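You operate a simulated robot arm through the tools that you are given. There is no shell and no other tool. Be economical: measure what you need, move in short steps, check, and stop when the job is done.

Carry out the task below with a simulated robot arm. There is one attempt and no reset: what you move stays moved.

TASK
Put the orange bulb and the green paperweight on the tea tray.
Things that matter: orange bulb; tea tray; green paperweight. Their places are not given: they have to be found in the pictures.

It is judged by the outcome, as a careful person would: the job done as asked, and still so three seconds after it is handed in. It fails if anything else is knocked over, pushed out of place, dropped, spilled or broken.

THE ROBOT
A 7-joint arm with a two-finger parallel gripper, fixed in place. Base frame: the origin is at the foot of the arm, x ahead of it, y to its left, z up; the work surface is at about z = 0. Lengths are in m, angles in degrees, forces in N, time in s.
With the tool pointing down near the work surface it reaches from about 0.24 to 0.62 m from the base axis. Its first joint turns from -66.0 to 66.0 degrees. Payload 2.6 kg.
Tool frame: the origin (TCP) lies between the finger pads and is the grasp point; the fingertips stand 0.03 m ahead of it; z points along the fingers, y is the line along which they close. The gripper opens to 0.094 m. The fingers are 0.028 m wide and 0.01 m thick; the gripper's body (0.05 by 0.096 m) begins 0.055 m behind the TCP.
Orientation is that of the tool frame in the base frame, as a unit quaternion [x, y, z, w]. With the fingers straight down and closing along the base's y, the tool's x points along the base's -x, its y along +y and its z along -z.

THE INTERFACE
- The arm moves only by the tool step_arm. Its argument "increments" is one flat list of numbers, 7 for each row, row after row: the shift along the tool's x, y, z in cm, then the turn, a rotation vector about the tool's x, y, z in degrees, then the gripper command, from -1 (shut) to 1 (fully open), values between in proportion. In form: [tx, ty, tz, wx, wy, wz, hand, tx, ty, tz, wx, wy, wz, hand, ...]. A call has 1 to 8 rows; each row is the pose to reach, as a shift and turn from the pose commanded when the call began, along the tool's axes at that moment. A row lasts 0.2 s, in which the tool goes at most 0.05 m and 8.6 degrees; a call with a longer step from one row to the next is refused whole, and so is a gripper value outside its range. A pose out of reach is approached as far as the arm can. The call stops where the force on the tool passes 40 N (or 10 N more than at its start, if that is more) or the arm is blocked; 0.2 s more then pass. The fingers move at their own pace (about 0.072 m/s each) and stop on an object; they squeeze with about 24 N. The grip force told is the motor's: it shows also when the fingers shut on nothing. Time passes only in rows, and 0.2 s behind the last, so rows that repeat a pose let the fingers close. It gives the time, the measured TCP pose, the force on the tool (base axes), the opening and the grip force at its end, in the units of the frame above (readings bear some noise).
- Cameras (640 x 400 px; columns grow to the right, rows downward): "scene" is fixed at [0.0456, 0.4391, 0.5712]; the picture's right is [-0.67, -0.74, 0.00], its down [-0.44, 0.40, -0.80] and it looks along [0.60, -0.54, -0.60] (base axes); focal length 254 px, centre (320, 200). "wrist" rides on the gripper at [-0.037, 0, -0.058] in the tool frame; the picture's right is [0.00, -1.00, 0.00], its down [0.97, 0.00, -0.24] and it looks along [0.24, 0.00, 0.97] (tool axes); focal length 218 px, centre (320, 200).
- camera(camera): a new picture of that camera. No time passes.
- locate(camera, pixels): there is no depth. For up to 12 entries [column, row, z] of the newest picture of that camera ("zoom" is the newest enlarged one), the place [x, y] in the base frame at which the ray of that pixel passes the height z, good to about 0.002 m, but the place of the scene camera against the robot may be out by one fixed shift of up to 0.012 m in any direction. No time passes.
- enlarge(camera, box): a new picture of the part [left, top, right, bottom] of that camera's present view, enlarged. No time passes.
- finish_job(): hands the job in; it is judged then, once.

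Work in short steps. Measure before you move; look again where a grasp or a placing could have gone wrong, and mend it. You have 60 turns and 26 pictures in all, the two below and enlarged ones among them. Open the gripper and draw the arm clear of the work before you hand the job in, unless the task says otherwise; then end with one line.

The tools are called after "Emit:" by a JSON object that holds its "method" and its "body". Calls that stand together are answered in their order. step_arm: Moves the arm, as the interface text tells. Its arguments: {"type":"object","properties":{"increments":{"type":"array"}},"required":["increments"]} The other tools are called the same way: camera (camera) takes a picture; locate (camera, pixels) gives the place at which the rays of pixels pass given heights; enlarge (camera, box) takes an enlarged picture of a part of a camera's view; finish_job () hands the job in.

At the start:

```text
clock: 0.0
position: [0.411, 0.0137, 0.3144]
ee_rot: [0.0, 1.0, 0.0, -0.001]
ft_force: [-0.2, 0.9, 0.0]
gripper_width: 0.0939
gripper_force: 0.2
```

scene: 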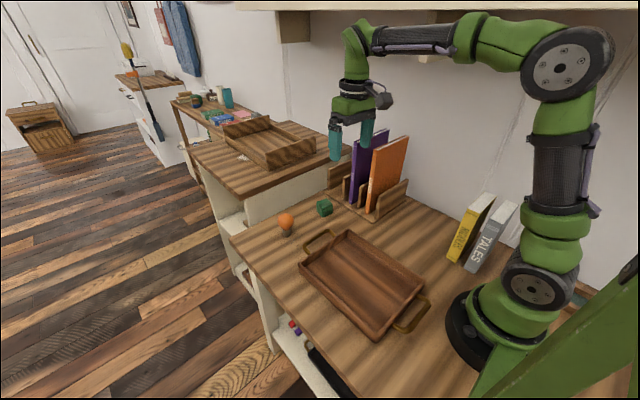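
wrist: 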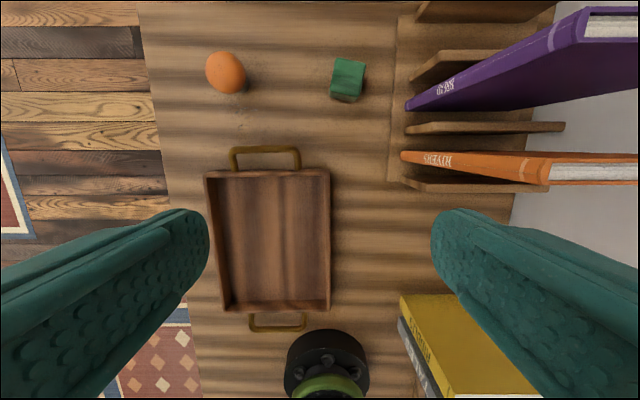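

The wrist view shows the bulb near (226,72), the paperweight near (348,80) and the tray around (270,240). I'll locate these and enlarge the view.

Emit:
{"method": "locate", "body": {"camera": "wrist", "pixels": [[226, 72, 0.03], [226, 72, 0.0], [348, 75, 0.03], [346, 98, 0.0], [208, 172, 0.03], [328, 172, 0.03], [328, 308, 0.03], [222, 308, 0.03], [405, 105, 0.0]]}}

Emit:
{"method": "enlarge", "body": {"camera": "wrist", "box": [180, 30, 420, 180]}}

Emit:
{"method": "enlarge", "body": {"camera": "scene", "box": [250, 180, 410, 280]}}

```text
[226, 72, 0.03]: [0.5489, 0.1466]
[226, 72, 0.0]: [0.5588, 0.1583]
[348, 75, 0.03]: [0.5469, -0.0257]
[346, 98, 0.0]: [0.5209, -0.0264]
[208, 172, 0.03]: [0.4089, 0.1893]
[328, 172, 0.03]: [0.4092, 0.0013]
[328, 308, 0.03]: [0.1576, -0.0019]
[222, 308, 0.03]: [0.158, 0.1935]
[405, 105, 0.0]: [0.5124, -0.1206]
```

```text
2.67 times, centred on (300, 105) of wrist
```

zoom: 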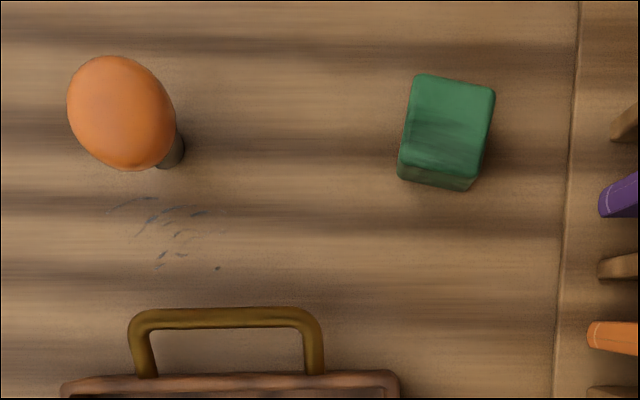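

```text
4.00 times, centred on (330, 230) of scene
```

zoom: 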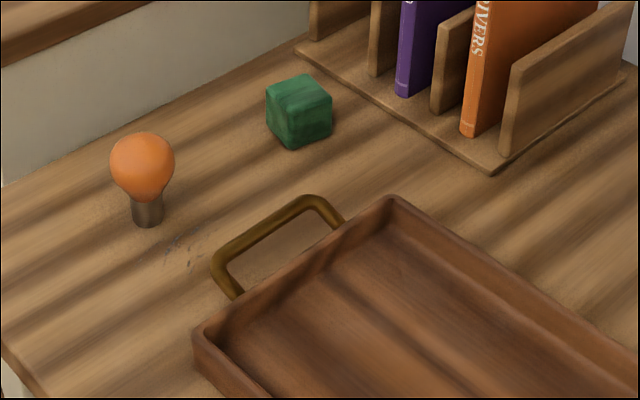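

The bulb stands upright on its cap, and the cube is turned about 10° clockwise in the picture. I'll move above the cube, turn to match it, and look again.

Emit:
{"method": "step_arm", "body": {"increments": [-2.7, -1, 2.7, 0, 0, 2.5, 1, -5.4, -2, 5.4, 0, 0, 5, 1, -8, -3, 8, 0, 0, 7.5, 1, -10.5, -4, 10.5, 0, 0, 10, 1, -10.5, -4, 10.5, 0, 0, 10, 1]}}

Emit:
{"method": "camera", "body": {"camera": "wrist"}}

```text
clock: 1.2
position: [0.5164, -0.0263, 0.2095]
ee_rot: [0.088, 0.996, 0.0, -0.001]
ft_force: [0.0, -0.2, 0.7]
gripper_width: 0.0941
gripper_force: 0.0
```

```text
21 pictures are left
```

wrist: 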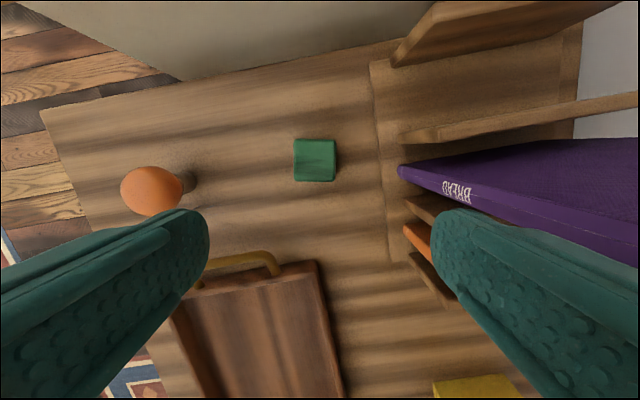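

The cube is now square to the picture, spanning (295–336, 139–181). I'll locate its edges and the bulb.

Emit:
{"method": "locate", "body": {"camera": "wrist", "pixels": [[295, 140, 0.04], [336, 140, 0.04], [336, 168, 0.04], [296, 168, 0.04], [335, 181, 0.0], [297, 181, 0.0], [190, 180, 0.01], [152, 190, 0.06]]}}

Emit:
{"method": "enlarge", "body": {"camera": "wrist", "box": [80, 100, 400, 300]}}

```text
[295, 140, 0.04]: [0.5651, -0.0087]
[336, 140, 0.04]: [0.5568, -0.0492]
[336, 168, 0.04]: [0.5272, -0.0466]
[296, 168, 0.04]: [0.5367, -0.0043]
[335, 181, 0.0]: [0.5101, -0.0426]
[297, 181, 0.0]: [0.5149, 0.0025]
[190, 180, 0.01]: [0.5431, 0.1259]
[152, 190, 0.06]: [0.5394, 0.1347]
```

```text
2.00 times, centred on (240, 200) of wrist
```

zoom: 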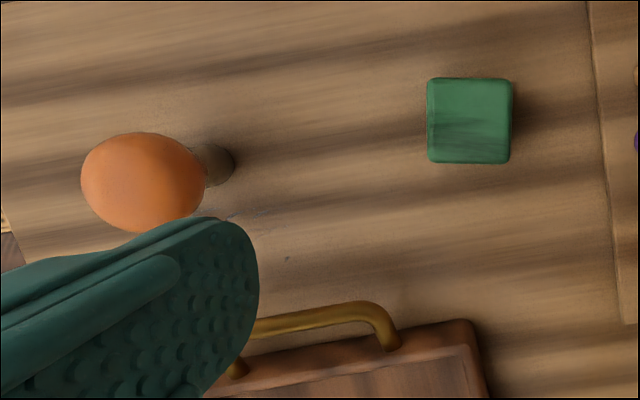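

The cube's centre is about (0.540, -0.027), and it is about 0.042 wide. I'll go down around it and close.

Emit:
{"method": "step_arm", "body": {"increments": [-2.38, 0.32, 3, 0, 0, 0, 1, -2.38, 0.32, 7, 0, 0, 0, 1, -2.38, 0.32, 11, 0, 0, 0, 1, -2.38, 0.32, 14.5, 0, 0, 0, 1, -2.38, 0.32, 16.2, 0, 0, 0, 1, -2.38, 0.32, 17.2, 0, 0, 0, 1]}}

Emit:
{"method": "camera", "body": {"camera": "wrist"}}

```text
clock: 2.6
position: [0.5402, -0.0274, 0.0376]
ee_rot: [0.088, 0.996, -0.001, -0.001]
ft_force: [-0.3, -0.1, 0.0]
gripper_width: 0.0939
gripper_force: 0.1
```

```text
19 pictures are left
```

wrist: 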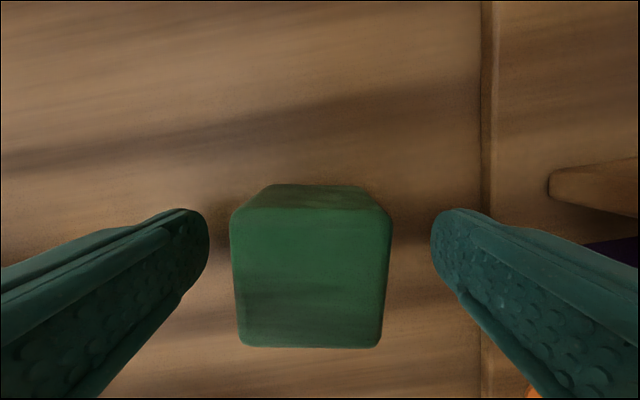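

The cube sits between the fingers. I'll centre a little, close, then lift.

Emit:
{"method": "step_arm", "body": {"increments": [0, 0.2, 0.2, 0, 0, 0, 1, 0, 0.2, 0.2, 0, 0, 0, -1, 0, 0.2, 0.2, 0, 0, 0, -1, 0, 0.2, 0.2, 0, 0, 0, -1, 0, 0.2, 0.2, 0, 0, 0, -1, 0, 0.2, -3, 0, 0, 0, -1, 0, 0.2, -7, 0, 0, 0, -1, 0, 0.2, -11, 0, 0, 0, -1]}}

Emit:
{"method": "camera", "body": {"camera": "wrist"}}

Emit:
{"method": "locate", "body": {"camera": "scene", "pixels": [[349, 230, 0.03], [299, 263, 0.03], [424, 286, 0.03], [378, 340, 0.03], [286, 236, 0.0], [348, 237, 0.03]]}}

```text
clock: 4.4
position: [0.5419, -0.0267, 0.1487]
ee_rot: [0.087, 0.996, 0.001, 0.0]
ft_force: [-0.3, -0.1, 0.1]
gripper_width: 0.0
gripper_force: 24.1
```

```text
18 pictures are left
```

wrist: 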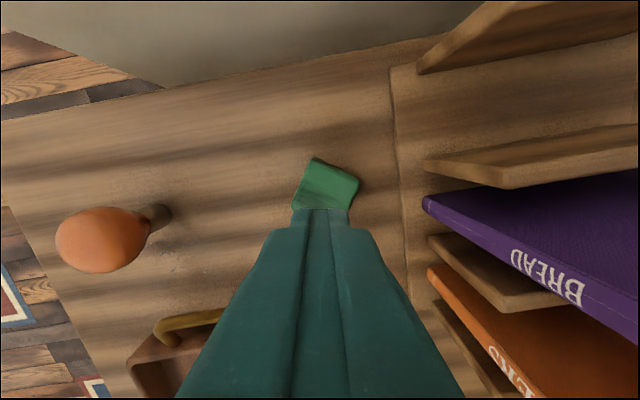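

```text
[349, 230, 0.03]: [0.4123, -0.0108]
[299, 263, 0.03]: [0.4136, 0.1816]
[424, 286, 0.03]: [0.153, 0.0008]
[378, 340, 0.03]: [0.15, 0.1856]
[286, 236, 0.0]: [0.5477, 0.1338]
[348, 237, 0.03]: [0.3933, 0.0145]
```

The gripper shut fully (width 0.0), so the cube slipped out. It has stayed close by but is now rotated. I'll open, back off a little and look.

Emit:
{"method": "step_arm", "body": {"increments": [0, 0, -2, 0, 0, 0, 1, 0, 0, -4, 0, 0, 0, 1, 0, 0, -4, 0, 0, 0, 1, 0, 0, -4, 0, 0, 0, 1]}}

Emit:
{"method": "camera", "body": {"camera": "wrist"}}

Emit:
{"method": "enlarge", "body": {"camera": "scene", "box": [250, 180, 410, 280]}}

```text
clock: 5.4
position: [0.5413, -0.0255, 0.1878]
ee_rot: [0.087, 0.996, 0.0, 0.0]
ft_force: [-0.4, -0.2, -0.1]
gripper_width: 0.0941
gripper_force: 0.1
```

```text
17 pictures are left
```

wrist: 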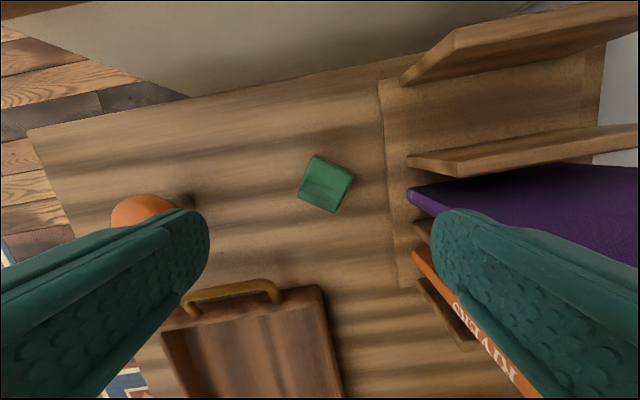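

```text
4.00 times, centred on (330, 230) of scene
```

zoom: 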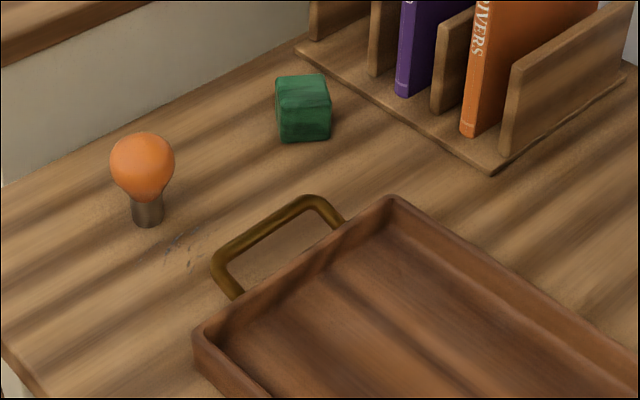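

The cube is still upright and is now at (325,184), turned about 25° from the tool. I'll locate its corners.

Emit:
{"method": "enlarge", "body": {"camera": "wrist", "box": [260, 130, 388, 210]}}

Emit:
{"method": "locate", "body": {"camera": "wrist", "pixels": [[316, 156, 0.045], [353, 172, 0.045], [336, 208, 0.045], [299, 193, 0.045], [326, 182, 0.045]]}}

```text
5.00 times, centred on (324, 170) of wrist
```

zoom: 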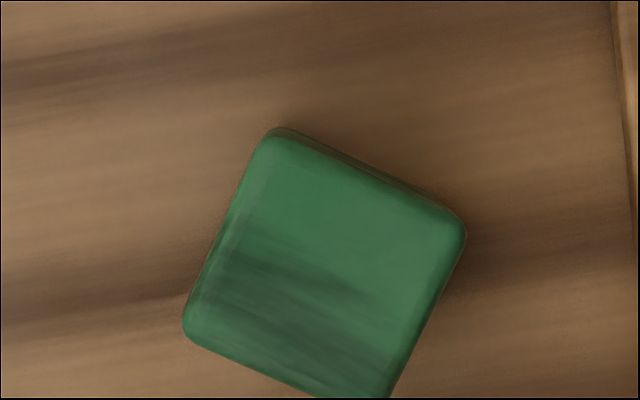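

```text
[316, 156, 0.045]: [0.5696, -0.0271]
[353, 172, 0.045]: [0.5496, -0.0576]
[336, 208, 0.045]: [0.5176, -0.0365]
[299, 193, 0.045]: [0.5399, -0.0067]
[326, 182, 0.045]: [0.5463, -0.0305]
```

The cube's centre is about (0.544, -0.032), it is about 0.04 wide, and it is turned another ~24.5°. I'll align and go a bit deeper. This time I'll close and check before lifting.

Emit:
{"method": "step_arm", "body": {"increments": [-0.25, -0.3, 1, 0, 0, 8, 1, -0.49, -0.59, 3, 0, 0, 16, 1, -0.49, -0.59, 5, 0, 0, 24.4, 1, -0.49, -0.59, 8.5, 0, 0, 24.4, 1, -0.49, -0.59, 12, 0, 0, 24.4, 1, -0.49, -0.59, 14, 0, 0, 24.4, 1, -0.49, -0.59, 15.4, 0, 0, 24.4, 1]}}

Emit:
{"method": "camera", "body": {"camera": "wrist"}}

```text
clock: 7.0
position: [0.5449, -0.0338, 0.0323]
ee_rot: [0.295, 0.955, 0.0, 0.0]
ft_force: [0.1, -0.1, -0.7]
gripper_width: 0.094
gripper_force: 0.1
```

```text
14 pictures are left
```

wrist: 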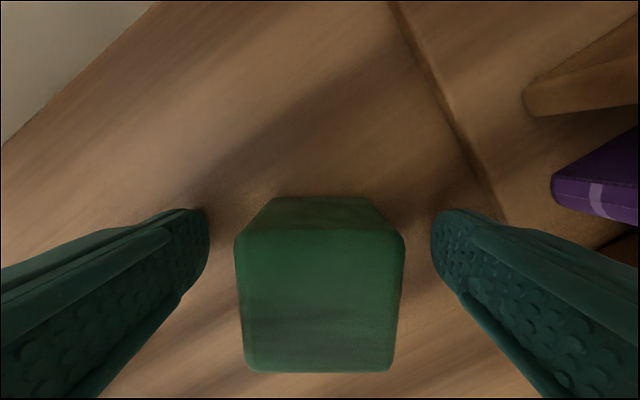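

The cube is aligned and centred, needing only about 0.3 cm along tool x. I'll close and hold.

Emit:
{"method": "step_arm", "body": {"increments": [0.3, 0, 0, 0, 0, 0, 1, 0.3, 0, 0, 0, 0, 0, 0.2, 0.3, 0, 0, 0, 0, 0, -0.2, 0.3, 0, 0, 0, 0, 0, -1, 0.3, 0, 0, 0, 0, 0, -1, 0.3, 0, 0, 0, 0, 0, -1]}}

```text
clock: 8.4
position: [0.5412, -0.0319, 0.0328]
ee_rot: [0.295, 0.955, -0.001, 0.0]
ft_force: [0.9, 0.0, -0.3]
gripper_width: 0.0484
gripper_force: 24.2
```

The grip holds at 48 mm width. I'll lift slowly.

Emit:
{"method": "step_arm", "body": {"increments": [0, 0, -0.3, 0, 0, 0, -1, 0, 0, -0.8, 0, 0, 0, -1, 0, 0, -1.3, 0, 0, 0, -1, 0, 0, -1.8, 0, 0, 0, -1]}}

Emit:
{"method": "camera", "body": {"camera": "wrist"}}

```text
clock: 9.4
position: [0.5424, -0.0311, 0.0513]
ee_rot: [0.296, 0.955, 0.0, 0.0]
ft_force: [-0.5, 0.6, -2.7]
gripper_width: 0.0483
gripper_force: 24.1
```

```text
13 pictures are left
```

wrist: 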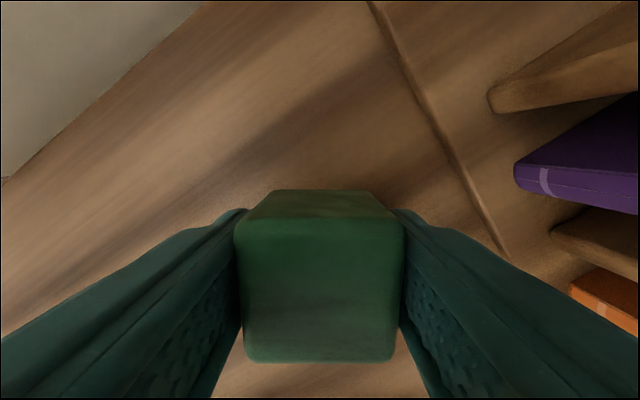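

The cube is held without slipping, with about 2.7 N of weight. I'll lift it and carry it gently over the tray to about (0.36, 0.055).

Emit:
{"method": "step_arm", "body": {"increments": [0, 0, -1, 0, 0, 0, -1, 0, 0, -3, 0, 0, 0, -1, 0, 0, -5, 0, 0, 0, -1, 0, 0, -7, 0, 0, 0, -1, 1, -0.2, -8, 0, 0, 0, -1, 3, -0.5, -8.5, 0, 0, 0, -1, 5.5, -0.9, -8.5, 0, 0, 0, -1, 8, -1.25, -8.5, 0, 0, 0, -1]}}

Emit:
{"method": "step_arm", "body": {"increments": [2.5, -0.4, 0, 0, 0, -5, -1, 5, -0.8, 0, 0, 0, -12, -1, 7.5, -1.2, 0, 0, 0, -19, -1, 9.9, -1.6, 0, 0, 0, -26, -1, 11.9, -1.87, 0, 0, 0, -34, -1, 11.9, -1.87, 0, 0, 0, -34.4, -1]}}

Emit:
{"method": "camera", "body": {"camera": "wrist"}}

Emit:
{"method": "camera", "body": {"camera": "scene"}}

```text
clock: 11.2
position: [0.4682, 0.0052, 0.1364]
ee_rot: [0.296, 0.955, 0.0, 0.001]
ft_force: [-0.2, 0.1, -1.7]
gripper_width: 0.048
gripper_force: 23.7
```

```text
clock: 12.6
position: [0.3608, 0.0549, 0.1355]
ee_rot: [0.0, 1.0, 0.0, 0.0]
ft_force: [-0.6, -0.4, -1.4]
gripper_width: 0.0482
gripper_force: 24.3
```

```text
12 pictures are left
```

wrist: 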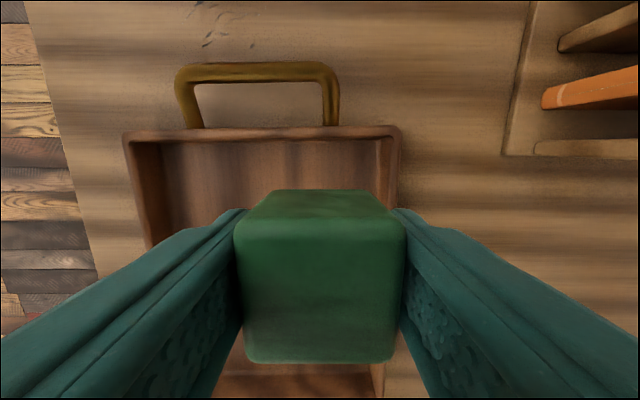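

```text
11 pictures are left
```

scene: 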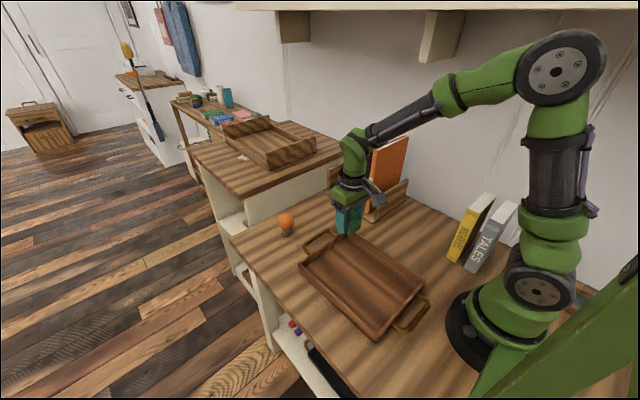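

Emit:
{"method": "locate", "body": {"camera": "wrist", "pixels": [[126, 138, 0.03], [398, 130, 0.03], [158, 142, 0.03], [380, 140, 0.03], [380, 200, 0.01], [165, 200, 0.01]]}}

```text
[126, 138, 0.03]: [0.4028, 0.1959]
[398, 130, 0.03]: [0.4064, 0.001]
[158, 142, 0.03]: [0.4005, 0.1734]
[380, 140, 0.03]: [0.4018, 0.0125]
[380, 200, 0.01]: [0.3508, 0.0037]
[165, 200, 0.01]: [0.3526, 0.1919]
```

The tray interior is about y 0.01–0.185, with x up to about 0.395. I'll shift to (0.345, 0.07) and lower until it nearly touches.

Emit:
{"method": "step_arm", "body": {"increments": [0.7, 0.7, 1, 0, 0, 0, -1, 1.5, 1.5, 3, 0, 0, 0, -1, 1.5, 1.5, 5, 0, 0, 0, -1, 1.5, 1.5, 7, 0, 0, 0, -1, 1.5, 1.5, 8.2, 0, 0, 0, -1, 1.5, 1.5, 8.7, 0, 0, 0, -1, 1.5, 1.5, 8.9, 0, 0, 0, -1]}}

Emit:
{"method": "step_arm", "body": {"increments": [0, 0, 0.15, 0, 0, 0, -1, 0, 0, 0.3, 0, 0, 0, -1, 0, 0, 0.45, 0, 0, 0, -1]}}

```text
clock: 14.2
position: [0.3455, 0.0704, 0.0464]
ee_rot: [-0.001, 1.0, 0.0, 0.0]
ft_force: [-0.2, -0.9, -2.5]
gripper_width: 0.0484
gripper_force: 24.4
```

```text
clock: 15.0
position: [0.3446, 0.0712, 0.0434]
ee_rot: [0.0, 1.0, 0.0, 0.0]
ft_force: [-0.5, 0.2, -1.7]
gripper_width: 0.0483
gripper_force: 23.9
```

No contact yet, since the force is still only the weight. I'll continue in small steps.

Emit:
{"method": "step_arm", "body": {"increments": [0, 0, 0.1, 0, 0, 0, -1, 0, 0, 0.2, 0, 0, 0, -1, 0, 0, 0.3, 0, 0, 0, -1]}}

```text
clock: 15.8
position: [0.3448, 0.0705, 0.0401]
ee_rot: [0.001, 1.0, 0.0, 0.001]
ft_force: [-8.3, -1.4, 21.2]
gripper_width: 0.0484
gripper_force: 24.3
```

Contact (+21 N). I'll back off a hair, open partly, and rise.

Emit:
{"method": "step_arm", "body": {"increments": [0, 0, -0.15, 0, 0, 0, -1, 0, 0, -0.15, 0, 0, 0, 0.4, 0, 0, -0.15, 0, 0, 0, 0.45, 0, 0, -2, 0, 0, 0, 0.45, 0, 0, -6, 0, 0, 0, 0.45, 0, 0, -10, 0, 0, 0, 0.6, 0, 0, -14, 0, 0, 0, 1, 0, 0, -17, 0, 0, 0, 1]}}

Emit:
{"method": "camera", "body": {"camera": "wrist"}}

```text
clock: 17.6
position: [0.3456, 0.07, 0.2115]
ee_rot: [0.0, 1.0, -0.001, 0.0]
ft_force: [0.6, -0.5, 0.6]
gripper_width: 0.0941
gripper_force: 0.0
```

```text
10 pictures are left
```

wrist: 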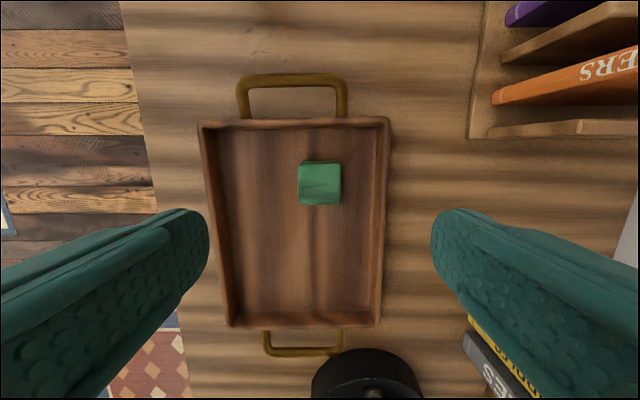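

The cube rests on the tray. Now I'll move over toward the bulb.

Emit:
{"method": "step_arm", "body": {"increments": [-4, 1.4, 0, 0, 0, 0, 1, -8, 2.8, 0, 0, 0, 0, 1, -12, 4.2, 0, 0, 0, 0, 1, -16, 5.6, 0, 0, 0, 0, 1, -18, 6, 0, 0, 0, 0, 1, -18, 6, 0, 0, 0, 0, 1]}}

Emit:
{"method": "enlarge", "body": {"camera": "wrist", "box": [240, 120, 400, 220]}}

```text
clock: 19.0
position: [0.5246, 0.1301, 0.2085]
ee_rot: [-0.001, 1.0, 0.0, 0.0]
ft_force: [0.5, 0.0, -0.4]
gripper_width: 0.0939
gripper_force: 0.1
```

```text
4.00 times, centred on (320, 170) of wrist
```

zoom: 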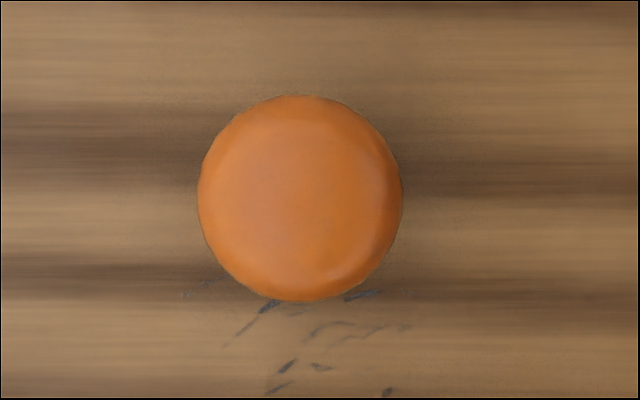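

The bulb is straight below the camera, centred at (300,198) in the zoom. I'll work out its position at a few heights, and its vertical profile from the scene picture.

Emit:
{"method": "locate", "body": {"camera": "zoom", "pixels": [[300, 198, 0.04], [300, 198, 0.06], [198, 198, 0.05], [402, 198, 0.05], [300, 97, 0.05], [300, 300, 0.05]]}}

Emit:
{"method": "locate", "body": {"camera": "scene", "pixels": [[286.5, 236, 0.0], [286, 213.5, 0.06], [286, 213.5, 0.07], [286, 213.5, 0.08], [278, 221, 0.05], [294, 221, 0.05]]}}

Emit:
{"method": "enlarge", "body": {"camera": "scene", "box": [254, 195, 318, 245]}}

```text
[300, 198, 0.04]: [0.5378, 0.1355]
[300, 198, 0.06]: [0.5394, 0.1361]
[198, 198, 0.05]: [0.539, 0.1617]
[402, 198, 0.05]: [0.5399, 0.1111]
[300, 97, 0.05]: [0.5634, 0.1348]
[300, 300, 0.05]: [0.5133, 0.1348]
```

```text
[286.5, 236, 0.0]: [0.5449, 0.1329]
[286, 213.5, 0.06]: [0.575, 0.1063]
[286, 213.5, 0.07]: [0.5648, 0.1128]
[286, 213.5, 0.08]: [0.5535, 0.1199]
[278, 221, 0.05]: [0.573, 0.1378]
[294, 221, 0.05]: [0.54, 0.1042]
```

```text
8.00 times, centred on (286, 220) of scene
```

zoom: 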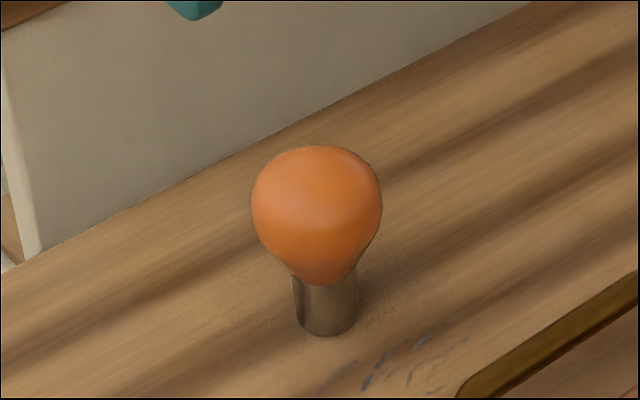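

I'll find the globe centre's height against the cap position with the same camera.

Emit:
{"method": "locate", "body": {"camera": "zoom", "pixels": [[326, 322, 0.0], [317, 207, 0.05], [317, 207, 0.06], [317, 207, 0.07], [317, 207, 0.08], [325, 275, 0.02], [325, 275, 0.03], [325, 275, 0.04], [251, 207, 0.06], [382, 207, 0.06]]}}

```text
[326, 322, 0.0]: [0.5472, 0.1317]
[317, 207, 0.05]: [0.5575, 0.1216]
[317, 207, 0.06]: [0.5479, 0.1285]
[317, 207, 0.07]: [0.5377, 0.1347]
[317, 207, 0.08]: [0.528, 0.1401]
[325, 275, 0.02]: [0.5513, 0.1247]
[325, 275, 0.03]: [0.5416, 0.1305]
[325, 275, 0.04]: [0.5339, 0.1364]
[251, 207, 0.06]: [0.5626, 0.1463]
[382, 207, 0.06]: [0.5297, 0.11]
```

The bulb's axis is at about (0.539, 0.136), with the globe's equator at z ≈ 0.06 and a diameter of about 0.048. I'll go down to z = 0.06.

Emit:
{"method": "step_arm", "body": {"increments": [-1.5, 0.6, 2, 0, 0, 0, 1, -1.5, 0.6, 5, 0, 0, 0, 1, -1.5, 0.6, 8, 0, 0, 0, 1, -1.5, 0.6, 11, 0, 0, 0, 1, -1.5, 0.6, 13.5, 0, 0, 0, 1, -1.5, 0.6, 14.9, 0, 0, 0, 1]}}

Emit:
{"method": "camera", "body": {"camera": "wrist"}}

```text
clock: 20.4
position: [0.5402, 0.1374, 0.0603]
ee_rot: [0.0, 1.0, 0.0, 0.0]
ft_force: [0.6, -0.6, -0.1]
gripper_width: 0.0937
gripper_force: 0.0
```

```text
7 pictures are left
```

wrist: 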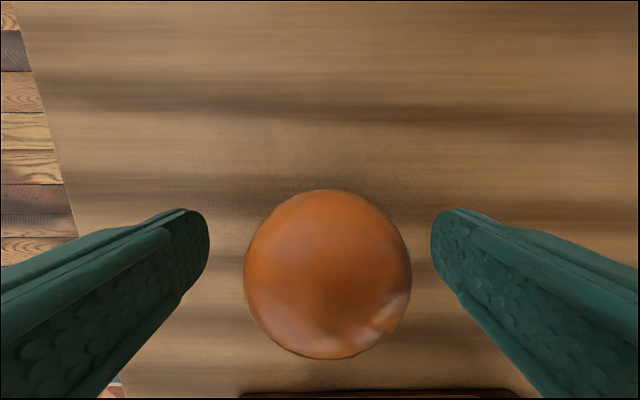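

The globe is centred at (328,274), where the TCP's row is 274. It needs a 0.2 cm shift along -y, then I'll close and lift slightly.

Emit:
{"method": "step_arm", "body": {"increments": [0, -0.2, 0, 0, 0, 0, 1, 0, -0.2, 0, 0, 0, 0, 0.3, 0, -0.2, 0, 0, 0, 0, 0.0, 0, -0.2, 0, 0, 0, 0, -1, 0, -0.2, 0, 0, 0, 0, -1, 0, -0.2, 0, 0, 0, 0, -1]}}

Emit:
{"method": "step_arm", "body": {"increments": [0, 0, -0.3, 0, 0, 0, -1, 0, 0, -0.8, 0, 0, 0, -1, 0, 0, -1.3, 0, 0, 0, -1, 0, 0, -1.8, 0, 0, 0, -1]}}

Emit:
{"method": "camera", "body": {"camera": "wrist"}}

```text
clock: 21.8
position: [0.54, 0.1355, 0.06]
ee_rot: [0.0, 1.0, 0.0, 0.0]
ft_force: [0.4, 0.2, -0.5]
gripper_width: 0.0484
gripper_force: 24.0
```

```text
clock: 22.8
position: [0.5401, 0.1352, 0.0788]
ee_rot: [0.0, 1.0, 0.0, 0.0]
ft_force: [0.0, 0.8, -0.4]
gripper_width: 0.0482
gripper_force: 24.0
```

```text
6 pictures are left
```

wrist: 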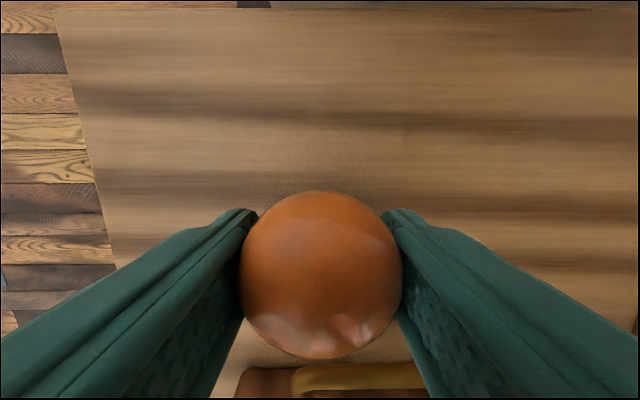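

The bulb is held. I'll lift and carry it at z ≈ 0.16 to about (0.285, 0.125).

Emit:
{"method": "step_arm", "body": {"increments": [0, 0, -1, 0, 0, 0, -1, 0, 0, -3, 0, 0, 0, -1, 0, 0, -5, 0, 0, 0, -1, 0, 0, -7, 0, 0, 0, -1, 1, 0, -8, 0, 0, 0, -1, 3, 0, -8.3, 0, 0, 0, -1, 5.5, 0, -8.3, 0, 0, 0, -1, 8, 0, -8.3, 0, 0, 0, -1]}}

Emit:
{"method": "step_arm", "body": {"increments": [2.5, -0.1, 0, 0, 0, 0, -1, 5, -0.3, 0, 0, 0, 0, -1, 7.5, -0.5, 0, 0, 0, 0, -1, 10, -0.7, 0, 0, 0, 0, -1, 12.5, -0.9, 0, 0, 0, 0, -1, 15, -1, 0, 0, 0, 0, -1, 17, -1, 0, 0, 0, 0, -1, 17.5, -1, 0, 0, 0, 0, -1]}}

Emit:
{"method": "camera", "body": {"camera": "scene"}}

```text
clock: 24.6
position: [0.4607, 0.1346, 0.1615]
ee_rot: [0.0, 1.0, 0.001, 0.001]
ft_force: [0.6, 0.6, -0.5]
gripper_width: 0.0485
gripper_force: 23.8
```

```text
clock: 26.4
position: [0.286, 0.1246, 0.1618]
ee_rot: [0.0, 1.0, 0.0, 0.001]
ft_force: [-0.7, 0.2, -0.3]
gripper_width: 0.0483
gripper_force: 24.4
```

```text
5 pictures are left
```

scene: 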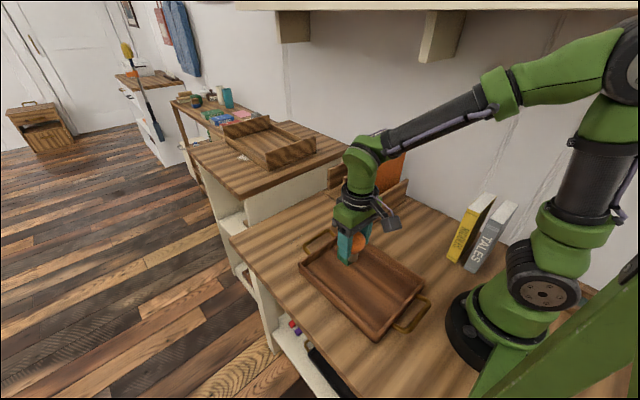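

Everything is steady. The tray floor is about 8 mm up, so contact should come at TCP z ≈ 0.068. I'll lower to 0.071 first.

Emit:
{"method": "step_arm", "body": {"increments": [0, 0, 1, 0, 0, 0, -1, 0, 0, 3, 0, 0, 0, -1, 0, 0, 5, 0, 0, 0, -1, 0, 0, 7, 0, 0, 0, -1, 0, 0, 8.3, 0, 0, 0, -1, 0, 0, 8.8, 0, 0, 0, -1, 0, 0, 9.0, 0, 0, 0, -1]}}

Emit:
{"method": "step_arm", "body": {"increments": [0, 0, 0.1, 0, 0, 0, -1, 0, 0, 0.2, 0, 0, 0, -1]}}

```text
clock: 28.0
position: [0.2854, 0.1251, 0.071]
ee_rot: [0.0, 1.0, 0.0, 0.0]
ft_force: [0.4, 0.6, -1.1]
gripper_width: 0.0485
gripper_force: 23.9
```

```text
clock: 28.6
position: [0.2859, 0.1258, 0.0693]
ee_rot: [0.0, 1.0, 0.0, 0.0]
ft_force: [-0.3, -0.2, -0.5]
gripper_width: 0.0487
gripper_force: 23.8
```

Emit:
{"method": "step_arm", "body": {"increments": [0, 0, 0.07, 0, 0, 0, -1, 0, 0, 0.14, 0, 0, 0, -1]}}

```text
clock: 29.2
position: [0.2849, 0.1255, 0.0688]
ee_rot: [0.0, 1.0, 0.0, 0.0]
ft_force: [-2.1, -0.8, 4.6]
gripper_width: 0.0482
gripper_force: 23.8
```

The bulb is just touching (+4.6 N). I'll open slowly, wait, then rise straight up.

Emit:
{"method": "step_arm", "body": {"increments": [0, 0, 0, 0, 0, 0, 0.1, 0, 0, 0, 0, 0, 0, 0.3, 0, 0, 0, 0, 0, 0, 0.5, 0, 0, 0, 0, 0, 0, 0.5, 0, 0, -2, 0, 0, 0, 0.5, 0, 0, -5, 0, 0, 0, 0.5, 0, 0, -9, 0, 0, 0, 0.5, 0, 0, -13, 0, 0, 0, 0.5]}}

Emit:
{"method": "step_arm", "body": {"increments": [-2, 0, -3, 0, 0, 0, 1, -5, 0, -5, 0, 0, 0, 1, -8, 0, -6, 0, 0, 0, 1, -12, 0, -6, 0, 0, 0, 1, -12, 0, -6, 0, 0, 0, 1]}}

Emit:
{"method": "camera", "body": {"camera": "wrist"}}

Emit:
{"method": "camera", "body": {"camera": "scene"}}

```text
clock: 31.0
position: [0.2843, 0.125, 0.1993]
ee_rot: [-0.001, 1.0, 0.0, 0.0]
ft_force: [-0.1, -0.7, -0.4]
gripper_width: 0.0704
gripper_force: 0.0
```

```text
clock: 32.2
position: [0.4074, 0.1229, 0.2596]
ee_rot: [0.0, 1.0, 0.0, 0.0]
ft_force: [0.2, -0.4, 0.1]
gripper_width: 0.0939
gripper_force: 0.1
```

```text
4 pictures are left
```

wrist: 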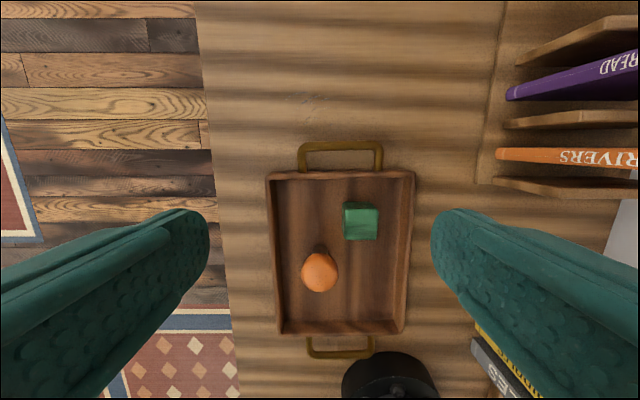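

```text
3 pictures are left
```

scene: 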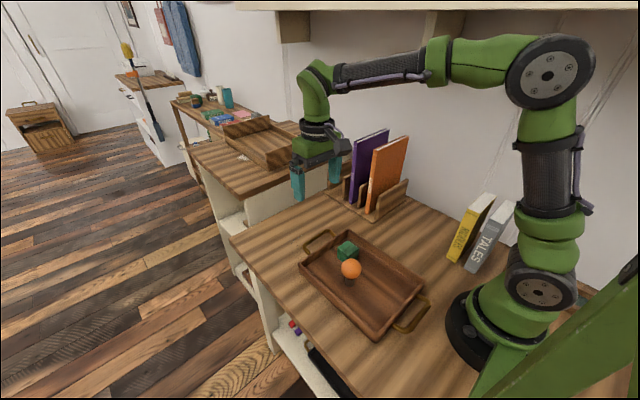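

Both objects stand upright inside the tray, everything else is undisturbed, and the arm is clear.

Emit:
{"method": "finish_job", "body": {}}

```text
The job is handed in.
```

The orange bulb and the green paperweight are both standing upright on the tea tray, and nothing else was moved. On the first try the paperweight slipped out of the gripper and turned where it stood. The second grasp held.
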